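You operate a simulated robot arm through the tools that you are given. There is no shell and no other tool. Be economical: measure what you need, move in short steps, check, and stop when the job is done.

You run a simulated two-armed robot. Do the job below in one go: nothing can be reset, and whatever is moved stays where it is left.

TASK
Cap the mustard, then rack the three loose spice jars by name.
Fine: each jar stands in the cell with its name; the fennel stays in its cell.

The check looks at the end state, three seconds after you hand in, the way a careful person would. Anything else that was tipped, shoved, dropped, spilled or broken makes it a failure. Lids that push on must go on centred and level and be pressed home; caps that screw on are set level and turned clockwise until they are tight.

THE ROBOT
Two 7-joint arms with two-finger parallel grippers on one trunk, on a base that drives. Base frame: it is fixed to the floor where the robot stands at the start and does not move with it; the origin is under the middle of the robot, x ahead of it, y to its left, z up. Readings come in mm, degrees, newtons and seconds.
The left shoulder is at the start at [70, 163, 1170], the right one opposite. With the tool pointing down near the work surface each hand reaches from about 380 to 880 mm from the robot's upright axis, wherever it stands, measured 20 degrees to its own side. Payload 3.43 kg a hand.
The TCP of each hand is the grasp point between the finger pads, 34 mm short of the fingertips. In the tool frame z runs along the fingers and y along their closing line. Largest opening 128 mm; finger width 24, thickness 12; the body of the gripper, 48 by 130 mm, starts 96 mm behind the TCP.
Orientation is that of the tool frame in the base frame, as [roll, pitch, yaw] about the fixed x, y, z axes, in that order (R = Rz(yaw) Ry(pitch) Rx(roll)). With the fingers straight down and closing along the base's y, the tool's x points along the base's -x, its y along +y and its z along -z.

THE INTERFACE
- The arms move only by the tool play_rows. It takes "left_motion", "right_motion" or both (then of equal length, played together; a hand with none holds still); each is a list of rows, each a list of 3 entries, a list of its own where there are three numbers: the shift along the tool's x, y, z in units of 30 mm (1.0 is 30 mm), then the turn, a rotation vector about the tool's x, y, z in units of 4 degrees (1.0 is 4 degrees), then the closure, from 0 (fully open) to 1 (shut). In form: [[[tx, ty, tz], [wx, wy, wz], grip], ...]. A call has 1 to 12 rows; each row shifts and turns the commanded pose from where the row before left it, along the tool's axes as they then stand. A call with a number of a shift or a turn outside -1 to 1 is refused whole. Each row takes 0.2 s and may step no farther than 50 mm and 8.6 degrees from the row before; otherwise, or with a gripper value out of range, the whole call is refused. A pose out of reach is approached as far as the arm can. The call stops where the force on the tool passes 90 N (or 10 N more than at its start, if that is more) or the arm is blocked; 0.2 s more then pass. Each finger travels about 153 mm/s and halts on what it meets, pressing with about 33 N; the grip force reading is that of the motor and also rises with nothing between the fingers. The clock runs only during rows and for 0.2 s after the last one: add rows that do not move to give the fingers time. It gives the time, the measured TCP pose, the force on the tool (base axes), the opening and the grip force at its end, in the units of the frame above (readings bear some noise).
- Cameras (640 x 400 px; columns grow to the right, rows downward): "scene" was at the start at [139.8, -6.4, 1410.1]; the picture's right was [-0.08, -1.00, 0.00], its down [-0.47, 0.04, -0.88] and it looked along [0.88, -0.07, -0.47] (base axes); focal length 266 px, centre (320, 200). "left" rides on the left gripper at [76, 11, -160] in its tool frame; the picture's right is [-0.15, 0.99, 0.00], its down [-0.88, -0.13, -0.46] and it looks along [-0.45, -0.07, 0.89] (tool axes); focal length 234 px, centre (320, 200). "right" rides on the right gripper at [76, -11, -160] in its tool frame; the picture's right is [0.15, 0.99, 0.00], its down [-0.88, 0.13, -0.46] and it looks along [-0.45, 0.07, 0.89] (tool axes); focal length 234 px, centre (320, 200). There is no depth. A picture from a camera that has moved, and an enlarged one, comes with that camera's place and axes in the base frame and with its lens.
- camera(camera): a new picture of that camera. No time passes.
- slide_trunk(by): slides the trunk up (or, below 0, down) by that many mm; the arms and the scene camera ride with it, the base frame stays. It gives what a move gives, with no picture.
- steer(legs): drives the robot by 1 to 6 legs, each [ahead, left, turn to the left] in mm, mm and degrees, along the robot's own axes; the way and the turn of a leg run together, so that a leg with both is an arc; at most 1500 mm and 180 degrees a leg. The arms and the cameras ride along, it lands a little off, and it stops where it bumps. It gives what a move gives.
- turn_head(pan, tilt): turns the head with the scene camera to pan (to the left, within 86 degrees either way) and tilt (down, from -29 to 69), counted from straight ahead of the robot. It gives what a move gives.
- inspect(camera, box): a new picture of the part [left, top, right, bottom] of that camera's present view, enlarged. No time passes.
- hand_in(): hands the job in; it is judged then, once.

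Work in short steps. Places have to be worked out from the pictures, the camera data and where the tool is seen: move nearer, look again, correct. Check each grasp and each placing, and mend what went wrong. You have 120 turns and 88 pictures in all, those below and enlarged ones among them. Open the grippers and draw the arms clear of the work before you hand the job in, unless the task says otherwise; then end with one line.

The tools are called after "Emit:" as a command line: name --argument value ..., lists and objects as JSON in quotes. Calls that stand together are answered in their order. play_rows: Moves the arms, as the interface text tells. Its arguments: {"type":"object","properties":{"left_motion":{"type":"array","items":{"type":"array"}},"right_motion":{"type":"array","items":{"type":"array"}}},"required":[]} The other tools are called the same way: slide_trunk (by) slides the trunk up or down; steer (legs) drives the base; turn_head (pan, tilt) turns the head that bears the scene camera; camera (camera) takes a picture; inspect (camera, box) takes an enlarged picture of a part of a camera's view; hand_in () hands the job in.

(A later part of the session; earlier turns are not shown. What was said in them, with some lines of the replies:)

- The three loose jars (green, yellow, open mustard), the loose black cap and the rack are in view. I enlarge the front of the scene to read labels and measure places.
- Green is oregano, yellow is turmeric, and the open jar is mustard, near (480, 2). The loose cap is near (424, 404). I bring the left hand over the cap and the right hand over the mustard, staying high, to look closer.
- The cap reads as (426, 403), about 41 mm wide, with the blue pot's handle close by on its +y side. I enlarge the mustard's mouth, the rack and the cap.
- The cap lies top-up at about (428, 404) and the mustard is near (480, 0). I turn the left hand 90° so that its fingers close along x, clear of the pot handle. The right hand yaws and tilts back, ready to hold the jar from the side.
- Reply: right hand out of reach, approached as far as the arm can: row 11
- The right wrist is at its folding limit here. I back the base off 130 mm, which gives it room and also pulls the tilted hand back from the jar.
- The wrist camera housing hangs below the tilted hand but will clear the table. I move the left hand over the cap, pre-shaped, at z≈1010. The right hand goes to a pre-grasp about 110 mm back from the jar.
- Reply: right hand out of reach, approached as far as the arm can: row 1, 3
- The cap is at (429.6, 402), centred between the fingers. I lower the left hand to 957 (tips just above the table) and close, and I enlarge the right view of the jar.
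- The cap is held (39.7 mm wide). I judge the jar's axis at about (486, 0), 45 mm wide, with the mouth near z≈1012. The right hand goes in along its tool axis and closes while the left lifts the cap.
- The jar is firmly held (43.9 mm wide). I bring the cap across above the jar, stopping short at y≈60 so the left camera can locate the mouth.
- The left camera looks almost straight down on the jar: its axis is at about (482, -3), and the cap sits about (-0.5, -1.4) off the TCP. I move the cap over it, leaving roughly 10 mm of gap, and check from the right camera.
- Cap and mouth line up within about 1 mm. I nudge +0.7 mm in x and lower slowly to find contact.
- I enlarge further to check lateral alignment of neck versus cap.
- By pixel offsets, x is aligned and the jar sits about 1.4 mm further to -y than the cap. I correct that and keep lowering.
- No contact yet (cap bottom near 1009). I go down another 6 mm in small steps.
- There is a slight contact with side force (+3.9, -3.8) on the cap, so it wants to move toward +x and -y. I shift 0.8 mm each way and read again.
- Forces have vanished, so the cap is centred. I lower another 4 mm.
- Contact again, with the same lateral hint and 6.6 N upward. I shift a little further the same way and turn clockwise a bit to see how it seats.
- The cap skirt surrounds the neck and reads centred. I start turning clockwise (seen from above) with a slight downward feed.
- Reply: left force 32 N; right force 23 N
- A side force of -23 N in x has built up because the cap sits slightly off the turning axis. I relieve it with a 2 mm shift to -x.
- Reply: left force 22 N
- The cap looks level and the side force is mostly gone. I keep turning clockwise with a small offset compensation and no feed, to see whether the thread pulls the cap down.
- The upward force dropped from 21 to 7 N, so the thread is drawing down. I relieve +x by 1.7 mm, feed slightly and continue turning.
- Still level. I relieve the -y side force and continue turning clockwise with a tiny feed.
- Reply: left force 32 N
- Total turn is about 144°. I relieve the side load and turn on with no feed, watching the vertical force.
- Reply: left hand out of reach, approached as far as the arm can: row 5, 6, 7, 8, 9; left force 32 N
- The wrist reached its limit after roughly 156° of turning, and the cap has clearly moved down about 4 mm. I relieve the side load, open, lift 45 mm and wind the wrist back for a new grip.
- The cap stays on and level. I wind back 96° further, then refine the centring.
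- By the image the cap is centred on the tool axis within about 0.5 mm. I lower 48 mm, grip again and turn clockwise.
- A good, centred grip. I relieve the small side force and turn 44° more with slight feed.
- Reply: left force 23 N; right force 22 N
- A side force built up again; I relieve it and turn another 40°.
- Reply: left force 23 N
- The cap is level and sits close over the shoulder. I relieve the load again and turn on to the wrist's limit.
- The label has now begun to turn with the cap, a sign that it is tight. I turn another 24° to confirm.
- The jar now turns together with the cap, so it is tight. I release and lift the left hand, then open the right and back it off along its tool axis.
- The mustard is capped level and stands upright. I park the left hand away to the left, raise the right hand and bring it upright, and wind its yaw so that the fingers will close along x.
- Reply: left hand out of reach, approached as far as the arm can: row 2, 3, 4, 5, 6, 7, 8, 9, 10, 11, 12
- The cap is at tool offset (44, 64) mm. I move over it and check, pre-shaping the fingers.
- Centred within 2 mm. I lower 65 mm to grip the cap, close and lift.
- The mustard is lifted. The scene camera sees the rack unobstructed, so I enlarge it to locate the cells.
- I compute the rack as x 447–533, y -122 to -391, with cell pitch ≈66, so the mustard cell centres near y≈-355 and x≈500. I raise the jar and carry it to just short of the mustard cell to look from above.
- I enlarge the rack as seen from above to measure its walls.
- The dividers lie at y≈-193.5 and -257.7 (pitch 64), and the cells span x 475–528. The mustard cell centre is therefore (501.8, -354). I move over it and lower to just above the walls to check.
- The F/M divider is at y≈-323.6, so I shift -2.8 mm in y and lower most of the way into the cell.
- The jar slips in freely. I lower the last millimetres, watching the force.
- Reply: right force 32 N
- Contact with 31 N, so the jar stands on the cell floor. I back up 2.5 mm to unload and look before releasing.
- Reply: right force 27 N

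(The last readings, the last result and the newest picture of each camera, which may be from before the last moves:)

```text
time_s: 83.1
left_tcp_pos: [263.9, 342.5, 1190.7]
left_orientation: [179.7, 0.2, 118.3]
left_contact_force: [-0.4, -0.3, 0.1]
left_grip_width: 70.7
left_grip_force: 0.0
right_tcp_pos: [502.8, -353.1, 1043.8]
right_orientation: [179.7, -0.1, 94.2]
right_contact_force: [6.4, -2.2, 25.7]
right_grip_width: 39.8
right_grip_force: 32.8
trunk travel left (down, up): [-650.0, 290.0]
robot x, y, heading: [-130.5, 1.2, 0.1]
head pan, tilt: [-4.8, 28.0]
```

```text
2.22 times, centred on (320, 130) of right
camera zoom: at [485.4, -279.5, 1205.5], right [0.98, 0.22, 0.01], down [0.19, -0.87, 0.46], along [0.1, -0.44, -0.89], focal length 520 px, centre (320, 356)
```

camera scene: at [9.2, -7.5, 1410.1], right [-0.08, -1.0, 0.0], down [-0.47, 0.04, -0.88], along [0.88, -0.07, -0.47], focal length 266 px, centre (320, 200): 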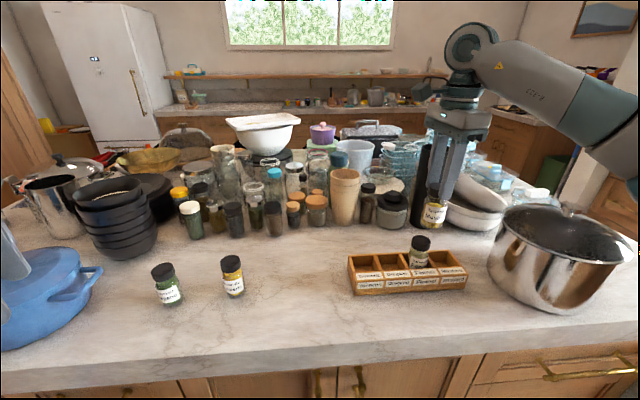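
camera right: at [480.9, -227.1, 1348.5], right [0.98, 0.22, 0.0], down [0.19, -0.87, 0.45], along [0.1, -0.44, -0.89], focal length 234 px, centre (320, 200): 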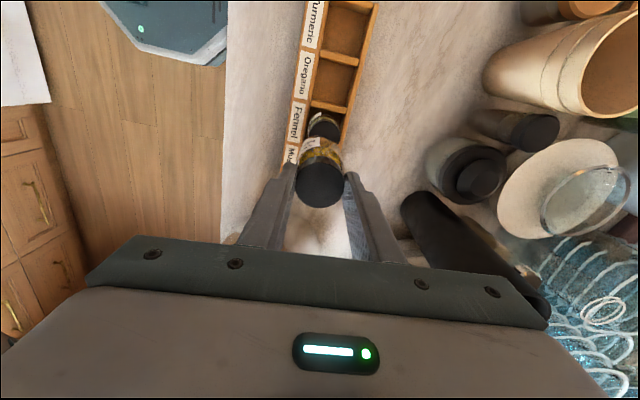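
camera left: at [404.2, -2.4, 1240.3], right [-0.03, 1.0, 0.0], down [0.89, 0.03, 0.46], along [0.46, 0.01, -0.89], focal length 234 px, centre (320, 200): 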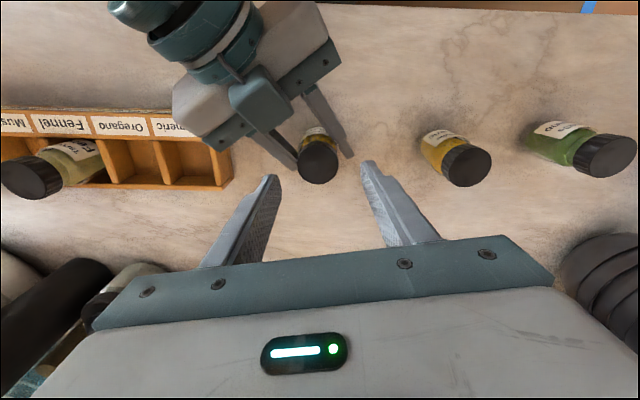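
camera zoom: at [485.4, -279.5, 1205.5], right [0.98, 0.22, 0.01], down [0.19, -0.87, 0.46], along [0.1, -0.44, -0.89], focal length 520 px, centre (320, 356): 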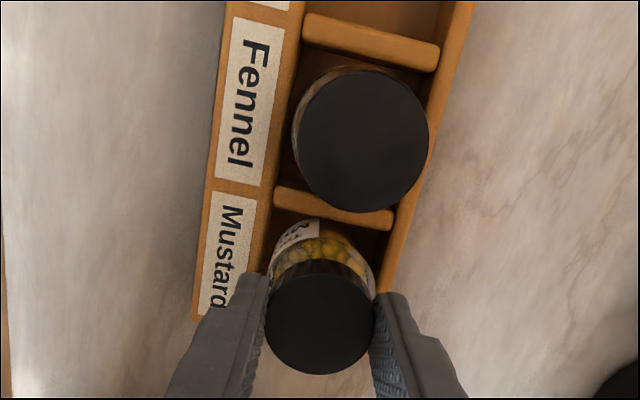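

It's standing in the cell at the same height as the fennel, but still loaded at 26 N. I unload a further 3 mm.

Emit:
play_rows --right_motion '[[[0, 0, -0.1], [0, 0, 0], 1], [[0, 0, 0], [0, 0, 0], 1]]'

```text
time_s: 83.7
left_tcp_pos: [264.1, 342.9, 1189.6]
left_orientation: [179.9, 0.1, 118.2]
left_contact_force: [0.2, 0.1, 1.1]
left_grip_width: 70.6
left_grip_force: 0.1
right_tcp_pos: [501.4, -354.0, 1044.0]
right_orientation: [-179.8, -0.1, 94.1]
right_contact_force: [1.2, 1.7, 2.9]
right_grip_width: 39.7
right_grip_force: 33.0
trunk travel left (down, up): [-650.0, 290.0]
robot x, y, heading: [-131.8, -0.0, 0.1]
head pan, tilt: [-4.8, 28.0]
```

Unloaded to 3 N. I release, rise and move toward the turmeric.

Emit:
play_rows --right_motion '[[[0, 0, 0], [0, 0, 0], 0.62], [[0, 0, 0], [0, 0, 0], 0.5], [[0, 0, 0], [0, 0, 0], 0.45], [[0, 0, -0.5], [0, 0, 0], 0.45], [[0, 0, -1], [0, 0, 0], 0.45], [[0, 0, -1], [0, 0, 0], 0.45], [[0, 0, -1], [0, 0, 0], 0.45], [[0.93, 0.028, -0.3], [0, 0, 0], 0.4], [[0.93, 0.028, -0.3], [0, 0, 0], 0.4], [[0.93, 0.028, 0], [0, 0, 0], 0.4], [[0.93, 0.028, 0], [0, 0, 0], 0.4], [[0.93, 0.028, 0], [0, 0, 0], 0.4]]'

Emit:
play_rows --right_motion '[[[0.93, 0.028, 0], [0, 0, 0], 0.4], [[0.93, 0.028, 0], [0, 0, 0], 0.4], [[0.93, 0.028, 0], [0, 0, 0], 0.4], [[0.93, 0.028, 0], [0, 0, 0], 0.4], [[0.93, 0.028, 0], [0, 0, 0], 0.4], [[0.93, 0.028, 0], [0, 0, 0], 0.4], [[0.93, 0.028, 0], [0, 0, 0], 0.4], [[0.93, 0.028, 0], [0, 0, 0], 0.4], [[0.93, 0.028, 0], [0, 0, 0], 0.4], [[0.93, 0.028, 0], [0, 0, 0], 0.4], [[0.93, 0.028, 0], [0, 0, 0], 0.4], [[0.93, 0.028, 0], [0, 0, 0], 0.4]]'

Emit:
camera --camera "right"

Emit:
camera --camera "scene"

```text
time_s: 86.3
left_tcp_pos: [265.7, 342.5, 1189.1]
left_orientation: [179.9, 0.0, 118.3]
left_contact_force: [0.1, 1.3, 1.0]
left_grip_width: 70.4
left_grip_force: 0.1
right_tcp_pos: [495.7, -214.2, 1168.0]
right_orientation: [179.8, 0.0, 94.1]
right_contact_force: [0.2, -0.6, -0.8]
right_grip_width: 76.6
right_grip_force: 0.1
trunk travel left (down, up): [-650.0, 290.0]
robot x, y, heading: [-131.0, 1.7, -0.1]
head pan, tilt: [-4.8, 28.0]
```

```text
time_s: 88.9
left_tcp_pos: [265.3, 343.6, 1188.6]
left_orientation: [179.9, 0.1, 118.3]
left_contact_force: [-0.4, 0.1, 0.0]
left_grip_width: 70.3
left_grip_force: 0.1
right_tcp_pos: [479.9, 120.2, 1171.8]
right_orientation: [179.7, 0.0, 94.1]
right_contact_force: [-0.1, 0.6, -0.1]
right_grip_width: 76.9
right_grip_force: 0.1
trunk travel left (down, up): [-650.0, 290.0]
robot x, y, heading: [-131.9, 0.2, 0.0]
head pan, tilt: [-4.8, 28.0]
```

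```text
27 pictures are left
camera right: at [464.1, 194.8, 1332.7], right [0.98, 0.22, 0.0], down [0.19, -0.87, 0.46], along [0.1, -0.44, -0.89], focal length 234 px, centre (320, 200)
```

right: 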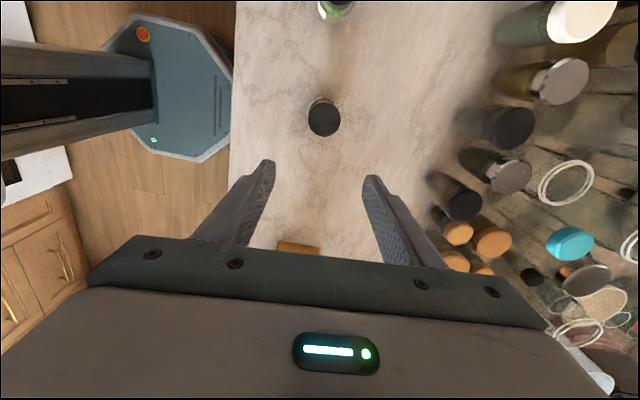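

```text
26 pictures are left
camera scene: at [8.9, -4.2, 1410.2], right [-0.08, -1.0, 0.0], down [-0.47, 0.04, -0.88], along [0.88, -0.07, -0.47], focal length 266 px, centre (320, 200)
```

scene: 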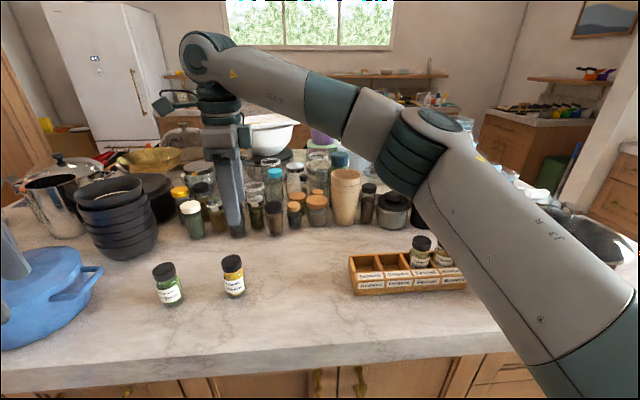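

The turmeric cap is 33 mm ahead in tool x. I move over it and lower to 1100.

Emit:
play_rows --right_motion '[[[0.55, 0.012, 0.6], [0, 0, 0], 0.4], [[0.547, 0.012, 0.9], [0, 0, 0], 0.4], [[0, 0, 0.9], [0, 0, 0], 0.4], [[0, 0, 0], [0, 0, 0], 0.4]]'

Emit:
inspect --camera "right" --box '[240, 110, 400, 210]'

```text
time_s: 89.9
left_tcp_pos: [265.7, 341.8, 1190.2]
left_orientation: [179.9, 0.2, 118.2]
left_contact_force: [-0.3, -0.5, -1.2]
left_grip_width: 70.6
left_grip_force: 0.1
right_tcp_pos: [480.4, 153.3, 1099.0]
right_orientation: [179.8, -0.1, 94.0]
right_contact_force: [0.8, -0.3, 0.0]
right_grip_width: 77.1
right_grip_force: 0.0
trunk travel left (down, up): [-650.0, 290.0]
robot x, y, heading: [-133.0, 1.7, 0.3]
head pan, tilt: [-4.8, 28.0]
```

```text
4.00 times, centred on (320, 160) of right
camera zoom: at [463.4, 227.4, 1259.4], right [0.98, 0.22, 0.0], down [0.19, -0.87, 0.45], along [0.1, -0.44, -0.89], focal length 937 px, centre (320, 360)
```

zoom: 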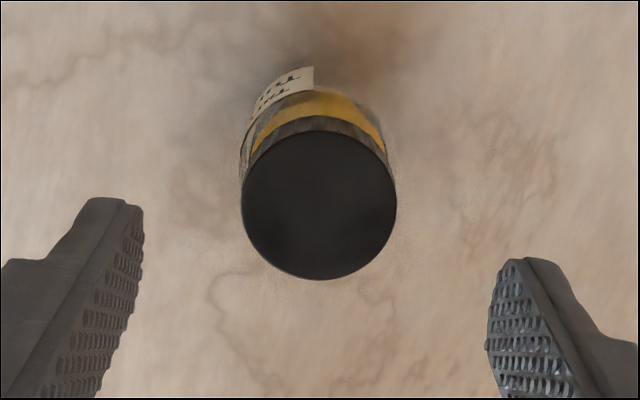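

Centred within 1.5 mm. I lower, grip and lift the turmeric.

Emit:
play_rows --right_motion '[[[-0.04, 0, 0.6], [0, 0, 0], 0.4], [[0, 0, 0.8], [0, 0, 0], 0.4], [[0, 0, 0.8], [0, 0, 0], 0.4], [[0, 0, 0], [0, 0, 0], 0.6], [[0, 0, 0], [0, 0, 0], 0.75], [[0, 0, 0], [0, 0, 0], 1], [[0, 0, 0], [0, 0, 0], 1], [[0, 0, -0.3], [0, 0, 0], 1], [[0, 0, -1], [0, 0, 0], 1], [[0, 0, -1], [0, 0, 0], 1], [[0, 0, -1], [0, 0, 0], 1], [[0, 0, -1], [0, 0, 0], 1]]'

Emit:
inspect --camera "scene" --box '[140, 160, 320, 310]'

```text
time_s: 92.5
left_tcp_pos: [265.0, 342.5, 1190.6]
left_orientation: [179.9, 0.1, 118.4]
left_contact_force: [-0.5, -0.6, 0.0]
left_grip_width: 70.3
left_grip_force: 0.1
right_tcp_pos: [480.0, 152.0, 1163.9]
right_orientation: [179.9, -0.1, 94.2]
right_contact_force: [0.1, -1.0, -2.6]
right_grip_width: 34.0
right_grip_force: 32.7
trunk travel left (down, up): [-650.0, 290.0]
robot x, y, heading: [-133.0, 0.9, -0.2]
head pan, tilt: [-4.8, 28.0]
```

```text
2.67 times, centred on (230, 235) of scene
camera zoom: at [8.5, -5.6, 1410.2], right [-0.08, -1.0, 0.0], down [-0.47, 0.04, -0.88], along [0.88, -0.07, -0.47], focal length 708 px, centre (560, 107)
```

zoom: 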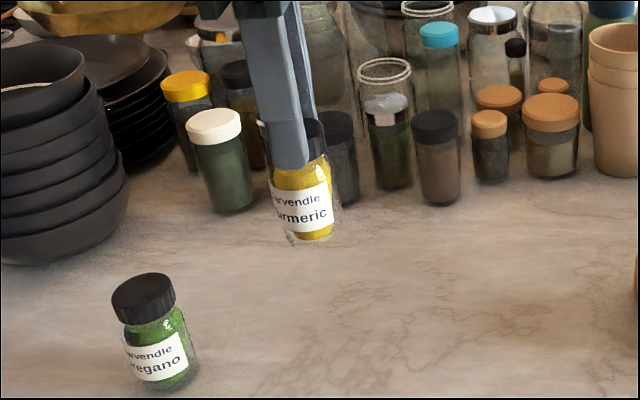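

The grip width is only 34 mm, which is less than expected; I look closely at how the jar is held.

Emit:
inspect --camera "right" --box '[250, 110, 390, 230]'

Emit:
inspect --camera "scene" --box '[200, 180, 280, 260]'

```text
3.33 times, centred on (320, 170) of right
camera zoom: at [464.4, 225.7, 1324.2], right [0.98, 0.22, 0.0], down [0.19, -0.87, 0.46], along [0.1, -0.44, -0.89], focal length 781 px, centre (320, 300)
```

zoom: 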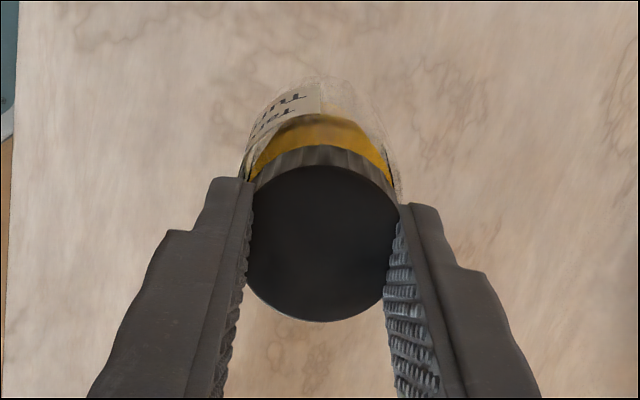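

```text
5.00 times, centred on (240, 220) of scene
camera zoom: at [8.5, -5.6, 1410.2], right [-0.08, -1.0, 0.0], down [-0.47, 0.04, -0.88], along [0.88, -0.07, -0.47], focal length 1328 px, centre (720, 100)
```

zoom: 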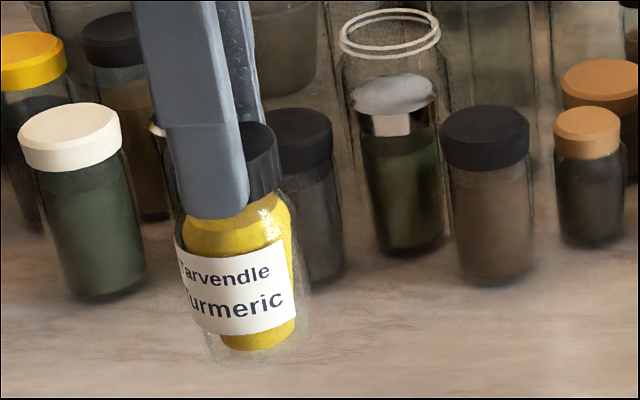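

The jar is held securely (the pads sink slightly into the ribbed cap). I carry it to above the turmeric cell at about (502, -161).

Emit:
play_rows --right_motion '[[[-0.951, -0.002, 0], [0, 0, 0], 1], [[-0.951, -0.002, 0], [0, 0, 0], 1], [[-0.951, -0.002, 0], [0, 0, 0], 1], [[-0.951, -0.002, 0], [0, 0, 0], 1], [[-0.951, -0.002, 0], [0, 0, 0], 1], [[-0.951, -0.002, 0], [0, 0, 0], 1], [[-0.951, -0.002, 0], [0, 0, 0], 1], [[-0.951, -0.002, 0], [0, 0, 0], 1], [[-0.951, -0.002, 0], [0, 0, 0], 1], [[-0.951, -0.002, 0], [0, 0, 0], 1], [[-0.951, -0.002, 0], [0, 0, 0], 1], [[0, 0, 0], [0, 0, 0], 1]]'

Emit:
play_rows --right_motion '[[[0, 0, 0.7], [0, 0, 0], 1], [[0, 0, 0.7], [0, 0, 0], 1], [[0, 0, 0.7], [0, 0, 0], 1], [[0, 0, 0], [0, 0, 0], 1]]'

Emit:
camera --camera "right"

Emit:
inspect --camera "scene" --box '[330, 190, 480, 300]'

```text
time_s: 95.1
left_tcp_pos: [265.7, 342.7, 1190.7]
left_orientation: [179.9, 0.1, 118.3]
left_contact_force: [-0.2, 0.1, 0.0]
left_grip_width: 70.3
left_grip_force: 0.0
right_tcp_pos: [504.0, -161.7, 1160.2]
right_orientation: [179.8, -0.1, 94.1]
right_contact_force: [-0.3, 0.3, -1.8]
right_grip_width: 32.7
right_grip_force: 33.3
trunk travel left (down, up): [-650.0, 290.0]
robot x, y, heading: [-128.8, -0.6, -0.2]
head pan, tilt: [-4.8, 28.0]
```

```text
time_s: 96.1
left_tcp_pos: [264.3, 342.6, 1190.0]
left_orientation: [179.9, 0.1, 118.3]
left_contact_force: [-1.1, 0.3, -0.3]
left_grip_width: 70.5
left_grip_force: 0.0
right_tcp_pos: [502.5, -161.6, 1098.9]
right_orientation: [179.8, -0.1, 94.0]
right_contact_force: [0.5, -0.7, -1.7]
right_grip_width: 33.1
right_grip_force: 33.4
trunk travel left (down, up): [-650.0, 290.0]
robot x, y, heading: [-131.4, -2.3, -0.0]
head pan, tilt: [-4.8, 28.0]
```

```text
21 pictures are left
camera right: at [486.5, -87.9, 1259.5], right [0.98, 0.22, 0.0], down [0.19, -0.87, 0.45], along [0.1, -0.44, -0.89], focal length 234 px, centre (320, 200)
```

right: 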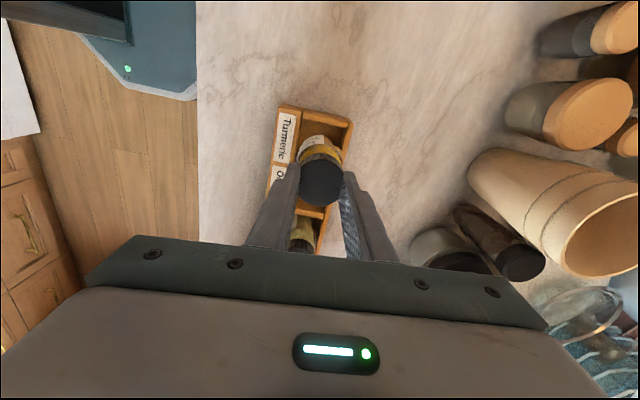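

```text
3.64 times, centred on (405, 245) of scene
camera zoom: at [9.3, -6.1, 1410.1], right [-0.08, -1.0, 0.0], down [-0.47, 0.04, -0.88], along [0.88, -0.07, -0.47], focal length 966 px, centre (11, 36)
```

zoom: 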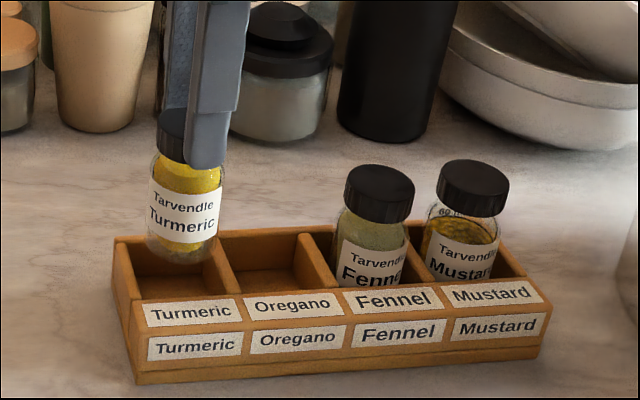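

The end wall reads y≈-123 outer, so the cell centre is about -160. I shift +2.5 mm in y and lower into the cell.

Emit:
play_rows --right_motion '[[[0.083, -0.02, 0], [0, 0, 0], 1], [[0, 0, 0.5], [0, 0, 0], 1], [[0, 0, 0.5], [0, 0, 0], 1], [[0, 0, 0.5], [0, 0, 0], 1], [[0, 0, 0], [0, 0, 0], 1]]'

Emit:
inspect --camera "scene" --box '[330, 190, 480, 300]'

```text
time_s: 97.3
left_tcp_pos: [265.0, 343.0, 1190.4]
left_orientation: [180.0, 0.1, 118.3]
left_contact_force: [0.8, 0.1, -0.1]
left_grip_width: 70.0
left_grip_force: 0.1
right_tcp_pos: [501.0, -159.0, 1052.5]
right_orientation: [179.9, 0.0, 94.0]
right_contact_force: [-0.2, 0.2, -2.4]
right_grip_width: 32.8
right_grip_force: 33.5
trunk travel left (down, up): [-650.0, 290.0]
robot x, y, heading: [-131.9, -1.4, 0.0]
head pan, tilt: [-4.8, 28.0]
```

```text
3.64 times, centred on (405, 245) of scene
camera zoom: at [9.4, -6.1, 1410.1], right [-0.08, -1.0, 0.0], down [-0.47, 0.04, -0.88], along [0.88, -0.07, -0.47], focal length 966 px, centre (11, 36)
```

zoom: 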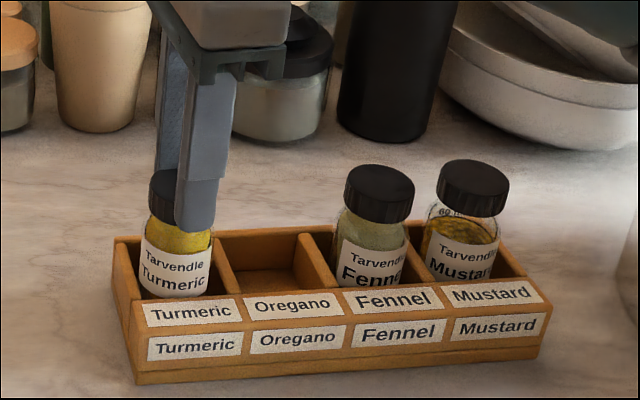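

It enters the cell cleanly. I lower the last few millimetres gently.

Emit:
play_rows --right_motion '[[[0, 0, 0.07], [0, 0, 0], 1], [[0, 0, 0.07], [0, 0, 0], 1], [[0, 0, 0.05], [0, 0, 0], 1], [[0, 0, 0], [0, 0, 0], 1]]'

```text
time_s: 98.3
left_tcp_pos: [265.7, 340.5, 1189.2]
left_orientation: [179.9, 0.0, 118.3]
left_contact_force: [0.1, 0.7, -0.2]
left_grip_width: 70.5
left_grip_force: 0.1
right_tcp_pos: [502.1, -159.6, 1046.5]
right_orientation: [179.8, -0.1, 94.2]
right_contact_force: [0.0, 0.7, -1.8]
right_grip_width: 32.7
right_grip_force: 32.6
trunk travel left (down, up): [-650.0, 290.0]
robot x, y, heading: [-128.5, -1.9, -0.0]
head pan, tilt: [-4.8, 28.0]
```

No contact yet; I go down further in small steps.

Emit:
play_rows --right_motion '[[[0, 0, 0.05], [0, 0, 0], 1], [[0, 0, 0.05], [0, 0, 0], 1], [[0, 0, 0], [0, 0, 0], 1]]'

```text
time_s: 99.1
left_tcp_pos: [265.0, 341.4, 1190.7]
left_orientation: [179.9, 0.1, 118.3]
left_contact_force: [0.6, 1.1, 0.2]
left_grip_width: 70.5
left_grip_force: 0.0
right_tcp_pos: [501.2, -158.6, 1044.9]
right_orientation: [179.8, -0.2, 93.9]
right_contact_force: [0.6, -1.2, 3.0]
right_grip_width: 32.7
right_grip_force: 32.8
trunk travel left (down, up): [-650.0, 290.0]
robot x, y, heading: [-132.1, -0.7, 0.0]
head pan, tilt: [-4.8, 28.0]
```

Light contact, so the jar is seated. I release, rise and move to the oregano jar.

Emit:
play_rows --right_motion '[[[0, 0, 0], [0, 0, 0], 0.68], [[0, 0, 0], [0, 0, 0], 0.55], [[0, 0, 0], [0, 0, 0], 0.45], [[0, 0, -0.5], [0, 0, 0], 0.45], [[0, 0, -1], [0, 0, 0], 0.45], [[0, 0, -1], [0, 0, 0], 0.4], [[0, 0, -1], [0, 0, 0], 0.4], [[0.9, 0.01, -0.4], [0, 0, 0], 0.4], [[0.9, 0.01, -0.4], [0, 0, 0], 0.4], [[0.9, 0.01, 0], [0, 0, 0], 0.4], [[0.9, 0.01, 0], [0, 0, 0], 0.4], [[0.9, 0.01, 0], [0, 0, 0], 0.4]]'

Emit:
play_rows --right_motion '[[[0.9, 0.01, 0], [0, 0, 0], 0.4], [[0.9, 0.01, 0], [0, 0, 0], 0.4], [[0.9, 0.01, 0], [0, 0, 0], 0.4], [[0.9, 0.01, 0], [0, 0, 0], 0.4], [[0.9, 0.01, 0], [0, 0, 0], 0.4], [[0.9, 0.01, 0], [0, 0, 0], 0.4], [[0.9, 0.01, 0], [0, 0, 0], 0.4], [[0.9, 0.01, 0], [0, 0, 0], 0.4], [[0.9, 0.01, 0], [0, 0, 0], 0.4], [[0, 0, 0], [0, 0, 0], 0.4]]'

Emit:
camera --camera "right"

Emit:
camera --camera "scene"

```text
time_s: 101.7
left_tcp_pos: [266.3, 343.6, 1188.6]
left_orientation: [179.8, 0.1, 118.2]
left_contact_force: [-0.2, 0.2, 0.5]
left_grip_width: 70.3
left_grip_force: 0.1
right_tcp_pos: [492.3, -21.0, 1173.8]
right_orientation: [179.8, -0.1, 94.0]
right_contact_force: [0.5, 0.4, 0.2]
right_grip_width: 77.2
right_grip_force: 0.0
trunk travel left (down, up): [-650.0, 290.0]
robot x, y, heading: [-129.0, 0.4, 0.1]
head pan, tilt: [-4.8, 28.0]
```

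```text
time_s: 103.9
left_tcp_pos: [266.1, 340.5, 1189.4]
left_orientation: [179.8, 0.0, 118.2]
left_contact_force: [0.7, -0.2, 0.0]
left_grip_width: 70.4
left_grip_force: 0.0
right_tcp_pos: [479.3, 216.3, 1173.3]
right_orientation: [179.8, -0.2, 94.0]
right_contact_force: [0.8, -0.8, 0.5]
right_grip_width: 76.5
right_grip_force: 0.1
trunk travel left (down, up): [-650.0, 290.0]
robot x, y, heading: [-133.7, -2.8, 0.0]
head pan, tilt: [-4.8, 28.0]
```

```text
18 pictures are left
camera right: at [463.4, 290.3, 1335.7], right [0.98, 0.22, 0.0], down [0.19, -0.87, 0.45], along [0.1, -0.44, -0.89], focal length 234 px, centre (320, 200)
```

right: 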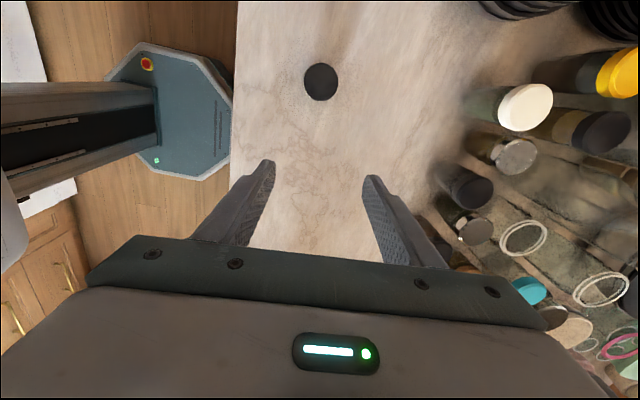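

```text
17 pictures are left
camera scene: at [9.7, -7.2, 1410.1], right [-0.08, -1.0, 0.0], down [-0.47, 0.04, -0.88], along [0.88, -0.07, -0.47], focal length 266 px, centre (320, 200)
```

scene: 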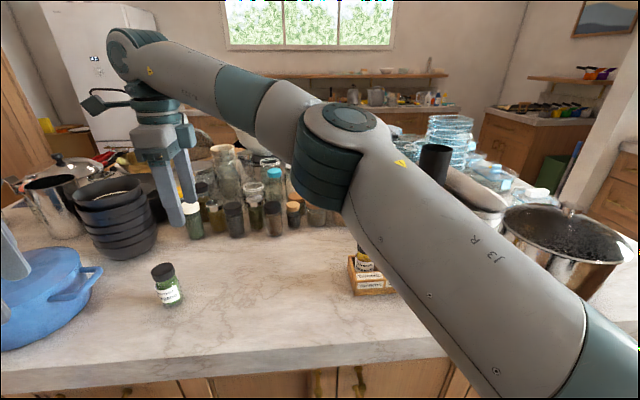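

The oregano cap lies 74.6 mm ahead in tool x and -10.7 in tool y. I move over it and lower.

Emit:
play_rows --right_motion '[[[0.829, -0.119, 0], [0, 0, 0], 0.4], [[0.829, -0.119, 0.5], [0, 0, 0], 0.35], [[0.829, -0.119, 0.9], [0, 0, 0], 0.35], [[0, 0, 0.9], [0, 0, 0], 0.35], [[0, 0, 0], [0, 0, 0], 0.35]]'

Emit:
inspect --camera "right" --box '[240, 110, 400, 210]'

Emit:
inspect --camera "scene" --box '[110, 180, 230, 310]'

```text
time_s: 105.1
left_tcp_pos: [265.5, 341.6, 1191.1]
left_orientation: [179.9, 0.1, 118.4]
left_contact_force: [-0.2, -0.4, 0.3]
left_grip_width: 70.4
left_grip_force: 0.1
right_tcp_pos: [485.2, 233.1, 1122.8]
right_orientation: [179.8, -0.2, 94.1]
right_contact_force: [-0.2, 0.3, -1.1]
right_grip_width: 83.2
right_grip_force: 0.0
right hand out of reach, approached as far as the arm can: row 1, 2, 3
trunk travel left (down, up): [-650.0, 290.0]
robot x, y, heading: [-128.4, -0.2, 0.1]
head pan, tilt: [-4.8, 28.0]
```

```text
4.00 times, centred on (320, 160) of right
camera zoom: at [467.8, 305.7, 1283.4], right [0.98, 0.22, 0.0], down [0.19, -0.87, 0.45], along [0.1, -0.44, -0.89], focal length 937 px, centre (320, 360)
```

zoom: 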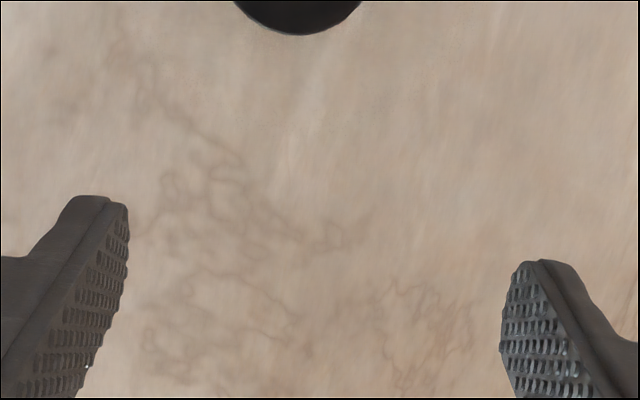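

```text
3.08 times, centred on (170, 245) of scene
camera zoom: at [8.9, -6.1, 1410.2], right [-0.08, -1.0, 0.0], down [-0.47, 0.04, -0.88], along [0.88, -0.07, -0.47], focal length 817 px, centre (782, 62)
```

zoom: 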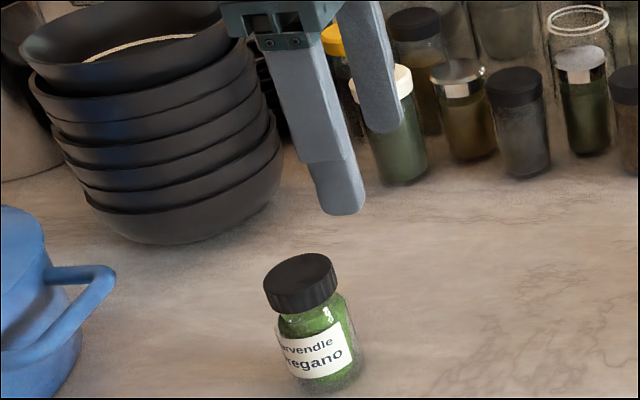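

The right arm runs out of reach at y≈233. I drive the base 110 mm to the left, carrying the hand past the jar at a safe height.

Emit:
steer --legs '[[0, 110, 0]]'

Emit:
camera --camera "right"

```text
time_s: 106.3
left_tcp_pos: [266.3, 450.9, 1189.7]
left_orientation: [179.9, 0.0, 118.1]
left_contact_force: [-0.4, -0.5, 0.2]
left_grip_width: 70.9
left_grip_force: 0.1
right_tcp_pos: [486.3, 340.8, 1121.9]
right_orientation: [179.8, -0.3, 93.9]
right_contact_force: [0.6, 0.3, 0.2]
right_grip_width: 83.0
right_grip_force: 0.1
trunk travel left (down, up): [-650.0, 290.0]
robot x, y, heading: [-132.6, 109.5, 0.1]
head pan, tilt: [-4.8, 28.0]
```

```text
14 pictures are left
camera right: at [468.9, 414.4, 1283.7], right [0.98, 0.21, 0.0], down [0.19, -0.87, 0.45], along [0.1, -0.44, -0.89], focal length 234 px, centre (320, 200)
```

right: 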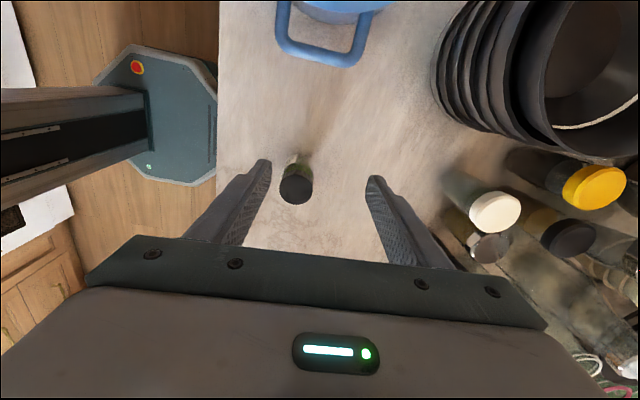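

By triangulation the oregano cap top is at z≈1014, near (465, 289). I move over it and check once.

Emit:
play_rows --right_motion '[[[-0.817, -0.358, 0], [0, 0, 0], 0.35], [[-0.816, -0.359, 0.3], [0, 0, 0], 0.35], [[0, 0, 0.43], [0, 0, 0], 0.35], [[0, 0, 0], [0, 0, 0], 0.35]]'

Emit:
inspect --camera "right" --box '[240, 110, 400, 210]'

```text
time_s: 107.3
left_tcp_pos: [265.9, 449.8, 1189.9]
left_orientation: [180.0, 0.0, 118.1]
left_contact_force: [-1.0, -0.4, -0.5]
left_grip_width: 70.6
left_grip_force: 0.1
right_tcp_pos: [466.7, 288.6, 1099.6]
right_orientation: [179.8, -0.2, 93.9]
right_contact_force: [-0.6, 0.5, 0.2]
right_grip_width: 83.2
right_grip_force: 0.0
trunk travel left (down, up): [-650.0, 290.0]
robot x, y, heading: [-129.1, 110.3, 0.0]
head pan, tilt: [-4.8, 28.0]
```

```text
4.00 times, centred on (320, 160) of right
camera zoom: at [450.3, 363.2, 1261.4], right [0.98, 0.21, 0.0], down [0.19, -0.87, 0.45], along [0.1, -0.44, -0.89], focal length 937 px, centre (320, 360)
```

zoom: 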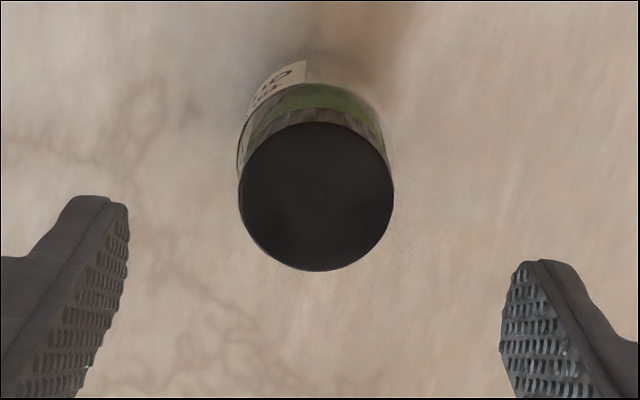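

Well centred. I lower, grip and lift.

Emit:
play_rows --right_motion '[[[0.02, 0, 0.6], [0, 0, 0], 0.4], [[0, 0, 0.8], [0, 0, 0], 0.4], [[0, 0, 0.8], [0, 0, 0], 0.4], [[0, 0, 0], [0, 0, 0], 0.6], [[0, 0, 0], [0, 0, 0], 0.75], [[0, 0, 0], [0, 0, 0], 1], [[0, 0, 0], [0, 0, 0], 1], [[0, 0, -0.3], [0, 0, 0], 1], [[0, 0, -1], [0, 0, 0], 1], [[0, 0, -1], [0, 0, 0], 1], [[0, 0, -1], [0, 0, 0], 1], [[0, 0, -1], [0, 0, 0], 1]]'

Emit:
camera --camera "scene"

```text
time_s: 109.9
left_tcp_pos: [265.7, 451.9, 1189.7]
left_orientation: [179.9, 0.2, 118.1]
left_contact_force: [-0.3, -1.2, 0.5]
left_grip_width: 70.6
left_grip_force: 0.1
right_tcp_pos: [464.0, 290.5, 1163.9]
right_orientation: [179.8, -0.1, 94.1]
right_contact_force: [0.9, 1.2, -3.5]
right_grip_width: 34.8
right_grip_force: 32.8
trunk travel left (down, up): [-650.0, 290.0]
robot x, y, heading: [-128.6, 112.2, 0.2]
head pan, tilt: [-4.8, 28.0]
```

```text
12 pictures are left
camera scene: at [8.5, 104.4, 1410.2], right [-0.09, -1.0, 0.0], down [-0.47, 0.04, -0.88], along [0.88, -0.08, -0.47], focal length 266 px, centre (320, 200)
```

scene: 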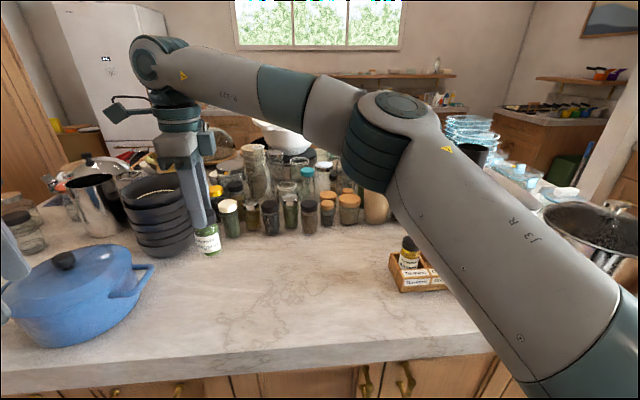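

The oregano is held. I raise 30 mm more and carry it to above the oregano cell (502, -225.6).

Emit:
play_rows --right_motion '[[[-0.957, 0.002, -0.5], [0, 0, 0], 1], [[-0.957, 0.002, -0.5], [0, 0, 0], 1], [[-0.957, 0.002, 0], [0, 0, 0], 1], [[-0.957, 0.002, 0], [0, 0, 0], 1], [[-0.957, 0.002, 0], [0, 0, 0], 1], [[-0.957, 0.002, 0], [0, 0, 0], 1], [[-0.957, 0.002, 0], [0, 0, 0], 1], [[-0.957, 0.002, 0], [0, 0, 0], 1], [[-0.957, 0.002, 0], [0, 0, 0], 1], [[-0.957, 0.002, 0], [0, 0, 0], 1], [[-0.957, 0.002, 0], [0, 0, 0], 1], [[-0.957, 0.002, 0], [0, 0, 0], 1]]'

Emit:
play_rows --right_motion '[[[-0.957, 0.002, 0], [0, 0, 0], 1], [[-0.957, 0.002, 0], [0, 0, 0], 1], [[-0.957, 0.002, 0], [0, 0, 0], 1], [[-0.957, 0.002, 0], [0, 0, 0], 1], [[-0.957, 0.002, 0], [0, 0, 0], 1], [[-0.957, 0.002, 0], [0, 0, 0], 1], [[0, 0, 0], [0, 0, 0], 1]]'

Emit:
inspect --camera "right" --box '[250, 40, 400, 220]'

```text
time_s: 112.5
left_tcp_pos: [265.7, 449.1, 1190.2]
left_orientation: [179.8, 0.0, 118.1]
left_contact_force: [-0.1, -0.6, -0.1]
left_grip_width: 70.3
left_grip_force: 0.0
right_tcp_pos: [492.9, -54.8, 1192.7]
right_orientation: [179.8, -0.1, 93.9]
right_contact_force: [-0.9, -0.2, -1.7]
right_grip_width: 34.8
right_grip_force: 33.1
trunk travel left (down, up): [-650.0, 290.0]
robot x, y, heading: [-131.4, 112.7, -0.5]
head pan, tilt: [-4.8, 28.0]
```

```text
time_s: 114.1
left_tcp_pos: [267.1, 451.0, 1189.5]
left_orientation: [180.0, 0.2, 118.0]
left_contact_force: [-0.1, 0.6, -0.1]
left_grip_width: 70.5
left_grip_force: 0.1
right_tcp_pos: [503.7, -225.7, 1191.8]
right_orientation: [179.9, -0.1, 93.9]
right_contact_force: [0.6, -0.7, -2.9]
right_grip_width: 34.7
right_grip_force: 33.4
trunk travel left (down, up): [-650.0, 290.0]
robot x, y, heading: [-130.0, 110.1, -0.1]
head pan, tilt: [-4.8, 28.0]
```

```text
2.22 times, centred on (325, 130) of right
camera zoom: at [487.6, -152.1, 1352.1], right [0.98, 0.21, 0.0], down [0.19, -0.87, 0.45], along [0.1, -0.44, -0.89], focal length 520 px, centre (309, 356)
```

zoom: 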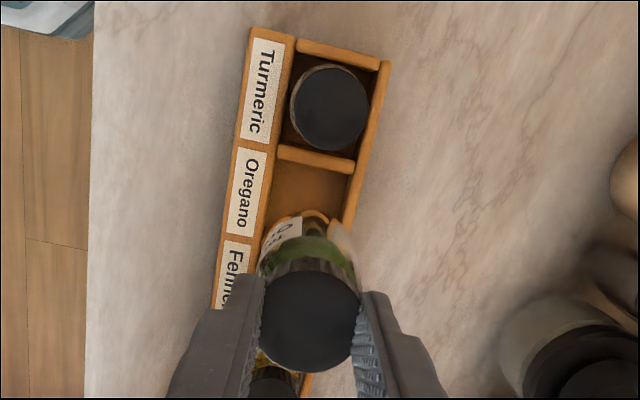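

The T/O divider is at y≈-192.5, so the cell centre is -224.6. I correct (+2.3 y, -1.7 x) and lower to just above the walls.

Emit:
play_rows --right_motion '[[[0.08, -0.05, 0], [0, 0, 0], 1], [[0, 0, 0.9], [0, 0, 0], 1], [[0, 0, 0.9], [0, 0, 0], 1], [[0, 0, 0.9], [0, 0, 0], 1], [[0, 0, 0.3], [0, 0, 0], 1], [[0, 0, 0], [0, 0, 0], 1]]'

Emit:
inspect --camera "right" --box '[240, 60, 400, 240]'

Emit:
inspect --camera "scene" --box '[360, 190, 510, 300]'

```text
time_s: 115.5
left_tcp_pos: [266.3, 451.4, 1189.7]
left_orientation: [180.0, 0.0, 118.1]
left_contact_force: [0.4, -0.1, 0.4]
left_grip_width: 70.3
left_grip_force: 0.0
right_tcp_pos: [501.4, -222.2, 1102.2]
right_orientation: [179.8, -0.1, 93.8]
right_contact_force: [0.3, 0.4, -1.8]
right_grip_width: 34.6
right_grip_force: 32.7
trunk travel left (down, up): [-650.0, 290.0]
robot x, y, heading: [-132.0, 109.2, -0.0]
head pan, tilt: [-4.8, 28.0]
```

```text
2.22 times, centred on (320, 150) of right
camera zoom: at [485.0, -148.2, 1263.5], right [0.98, 0.21, 0.0], down [0.19, -0.87, 0.45], along [0.1, -0.44, -0.89], focal length 520 px, centre (320, 311)
```

zoom: 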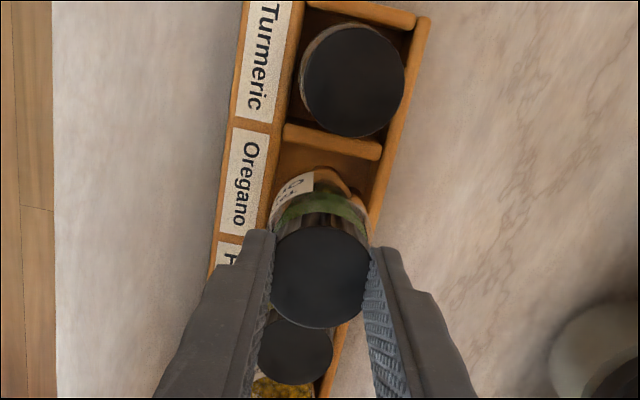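

```text
3.64 times, centred on (435, 245) of scene
camera zoom: at [9.3, 103.8, 1410.1], right [-0.09, -1.0, 0.0], down [-0.47, 0.04, -0.88], along [0.88, -0.08, -0.47], focal length 966 px, centre (-98, 36)
```

zoom: 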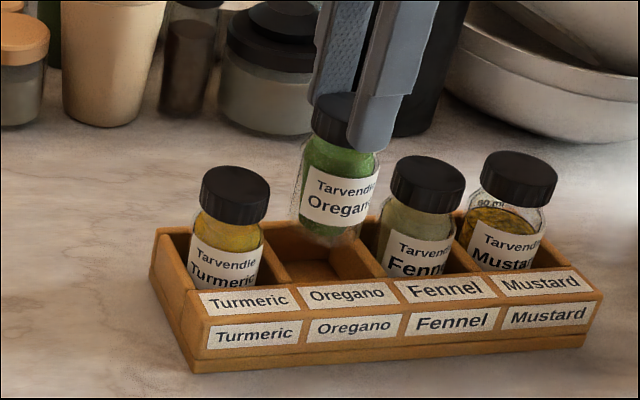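

Alignment is good (shift -1.2 mm in y). I lower into the cell.

Emit:
play_rows --right_motion '[[[-0.04, 0.02, 0], [0, 0, 0], 1], [[0, 0, 0.55], [0, 0, 0], 1], [[0, 0, 0.55], [0, 0, 0], 1], [[0, 0, 0.4], [0, 0, 0], 1], [[0, 0, 0.2], [0, 0, 0], 1], [[0, 0, 0.06], [0, 0, 0], 1], [[0, 0, 0], [0, 0, 0], 1]]'

```text
time_s: 117.1
left_tcp_pos: [266.7, 450.3, 1189.7]
left_orientation: [180.0, 0.0, 118.1]
left_contact_force: [-0.6, 0.4, -0.7]
left_grip_width: 70.6
left_grip_force: 0.0
right_tcp_pos: [503.2, -222.7, 1047.6]
right_orientation: [179.8, -0.2, 93.9]
right_contact_force: [-0.6, 0.3, -1.4]
right_grip_width: 34.7
right_grip_force: 32.8
trunk travel left (down, up): [-650.0, 290.0]
robot x, y, heading: [-128.6, 110.8, -0.2]
head pan, tilt: [-4.8, 28.0]
```

No contact yet; I go down 3 mm more.

Emit:
play_rows --right_motion '[[[0, 0, 0.05], [0, 0, 0], 1], [[0, 0, 0.05], [0, 0, 0], 1], [[0, 0, 0], [0, 0, 0], 1]]'

```text
time_s: 117.9
left_tcp_pos: [265.2, 449.8, 1190.9]
left_orientation: [179.9, 0.1, 118.2]
left_contact_force: [0.0, -0.7, -0.3]
left_grip_width: 70.3
left_grip_force: 0.2
right_tcp_pos: [503.4, -223.3, 1047.4]
right_orientation: [179.7, -0.1, 93.9]
right_contact_force: [0.8, -1.1, 7.7]
right_grip_width: 34.8
right_grip_force: 33.0
trunk travel left (down, up): [-650.0, 290.0]
robot x, y, heading: [-126.5, 113.6, -0.3]
head pan, tilt: [-4.8, 28.0]
```

Floor contact at 8 N. I unload slightly, release and rise clear.

Emit:
play_rows --right_motion '[[[0, 0, -0.03], [0, 0, 0], 1], [[0, 0, 0], [0, 0, 0], 0.68], [[0, 0, 0], [0, 0, 0], 0.55], [[0, 0, 0], [0, 0, 0], 0.45], [[0, 0, -0.5], [0, 0, 0], 0.45], [[0, 0, -1], [0, 0, 0], 0.45], [[0, 0, -1], [0, 0, 0], 0.4], [[0, 0, -1], [0, 0, 0], 0.3], [[0, 0, -1], [0, 0, 0], 0], [[0, 0, -1], [0, 0, 0], 0], [[0, -0.9, 0], [0, 0, 0], 0], [[0, -0.9, 0], [0, 0, 0], 0]]' --left_motion '[[[0, 0, 0], [0, 0, 0], 0.4], [[0, 0, 0], [0, 0, 0], 0.3], [[0, 0, 0], [0, 0, 0], 0], [[0, 0, 0], [0, 0, 0], 0], [[0, 0, 0], [0, 0, 0], 0], [[0, 0, 0], [0, 0, 0], 0], [[0, 0, 0], [0, 0, 0], 0], [[0, 0, 0], [0, 0, 0], 0], [[0, 0, 0], [0, 0, 0], 0], [[0, 0, 0], [0, 0, 0], 0], [[0, 0, 0], [0, 0, 0], 0], [[0, 0, 0], [0, 0, 0], 0]]'

Emit:
camera --camera "scene"

Emit:
inspect --camera "scene" --box '[380, 220, 510, 300]'

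Emit:
camera --camera "right"

```text
time_s: 120.5
left_tcp_pos: [264.6, 451.2, 1191.1]
left_orientation: [179.8, 0.1, 118.1]
left_contact_force: [-1.3, -0.1, -0.2]
left_grip_width: 128.1
left_grip_force: 0.1
right_tcp_pos: [446.5, -229.1, 1212.8]
right_orientation: [179.8, -0.2, 93.9]
right_contact_force: [-0.6, 0.1, 0.3]
right_grip_width: 127.7
right_grip_force: 0.1
trunk travel left (down, up): [-650.0, 290.0]
robot x, y, heading: [-130.7, 117.2, -0.1]
head pan, tilt: [-4.8, 28.0]
```

```text
8 pictures are left
camera scene: at [8.1, 103.4, 1410.3], right [-0.08, -1.0, 0.0], down [-0.47, 0.04, -0.88], along [0.88, -0.07, -0.47], focal length 266 px, centre (320, 200)
```

scene: 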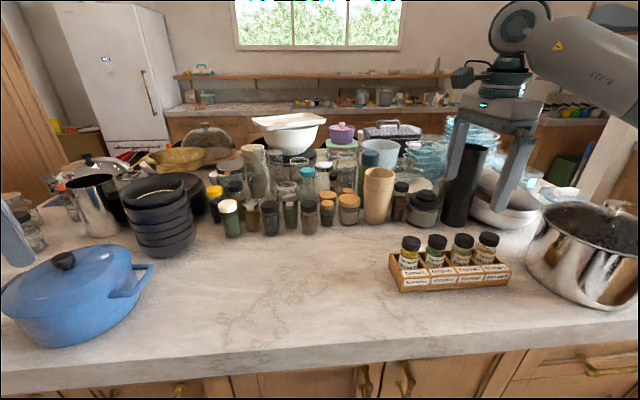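

```text
4.92 times, centred on (445, 260) of scene
camera zoom: at [8.1, 103.4, 1410.3], right [-0.08, -1.0, 0.0], down [-0.47, 0.04, -0.88], along [0.88, -0.07, -0.47], focal length 1308 px, centre (-295, -95)
```

zoom: 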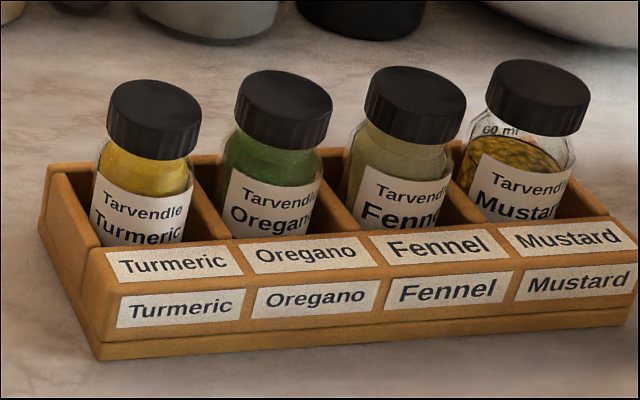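

```text
6 pictures are left
camera right: at [430.1, -154.3, 1373.3], right [0.98, 0.21, 0.0], down [0.19, -0.87, 0.45], along [0.1, -0.44, -0.89], focal length 234 px, centre (320, 200)
```

right: 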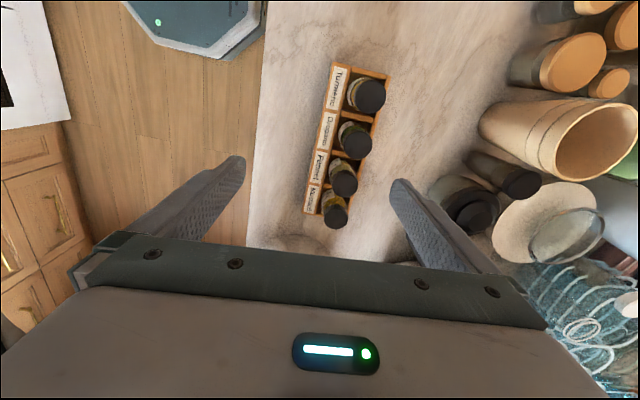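

All four jars stand upright in their own cells, the mustard cap is level at the same height as the others, and both hands are open and clear. I hand in.

Emit:
hand_in

```text
The job is handed in.
```

The mustard is capped and screwed tight, and the turmeric, oregano and mustard jars each stand upright in the cell with their name. The fennel stayed in its cell. I've handed the job in.
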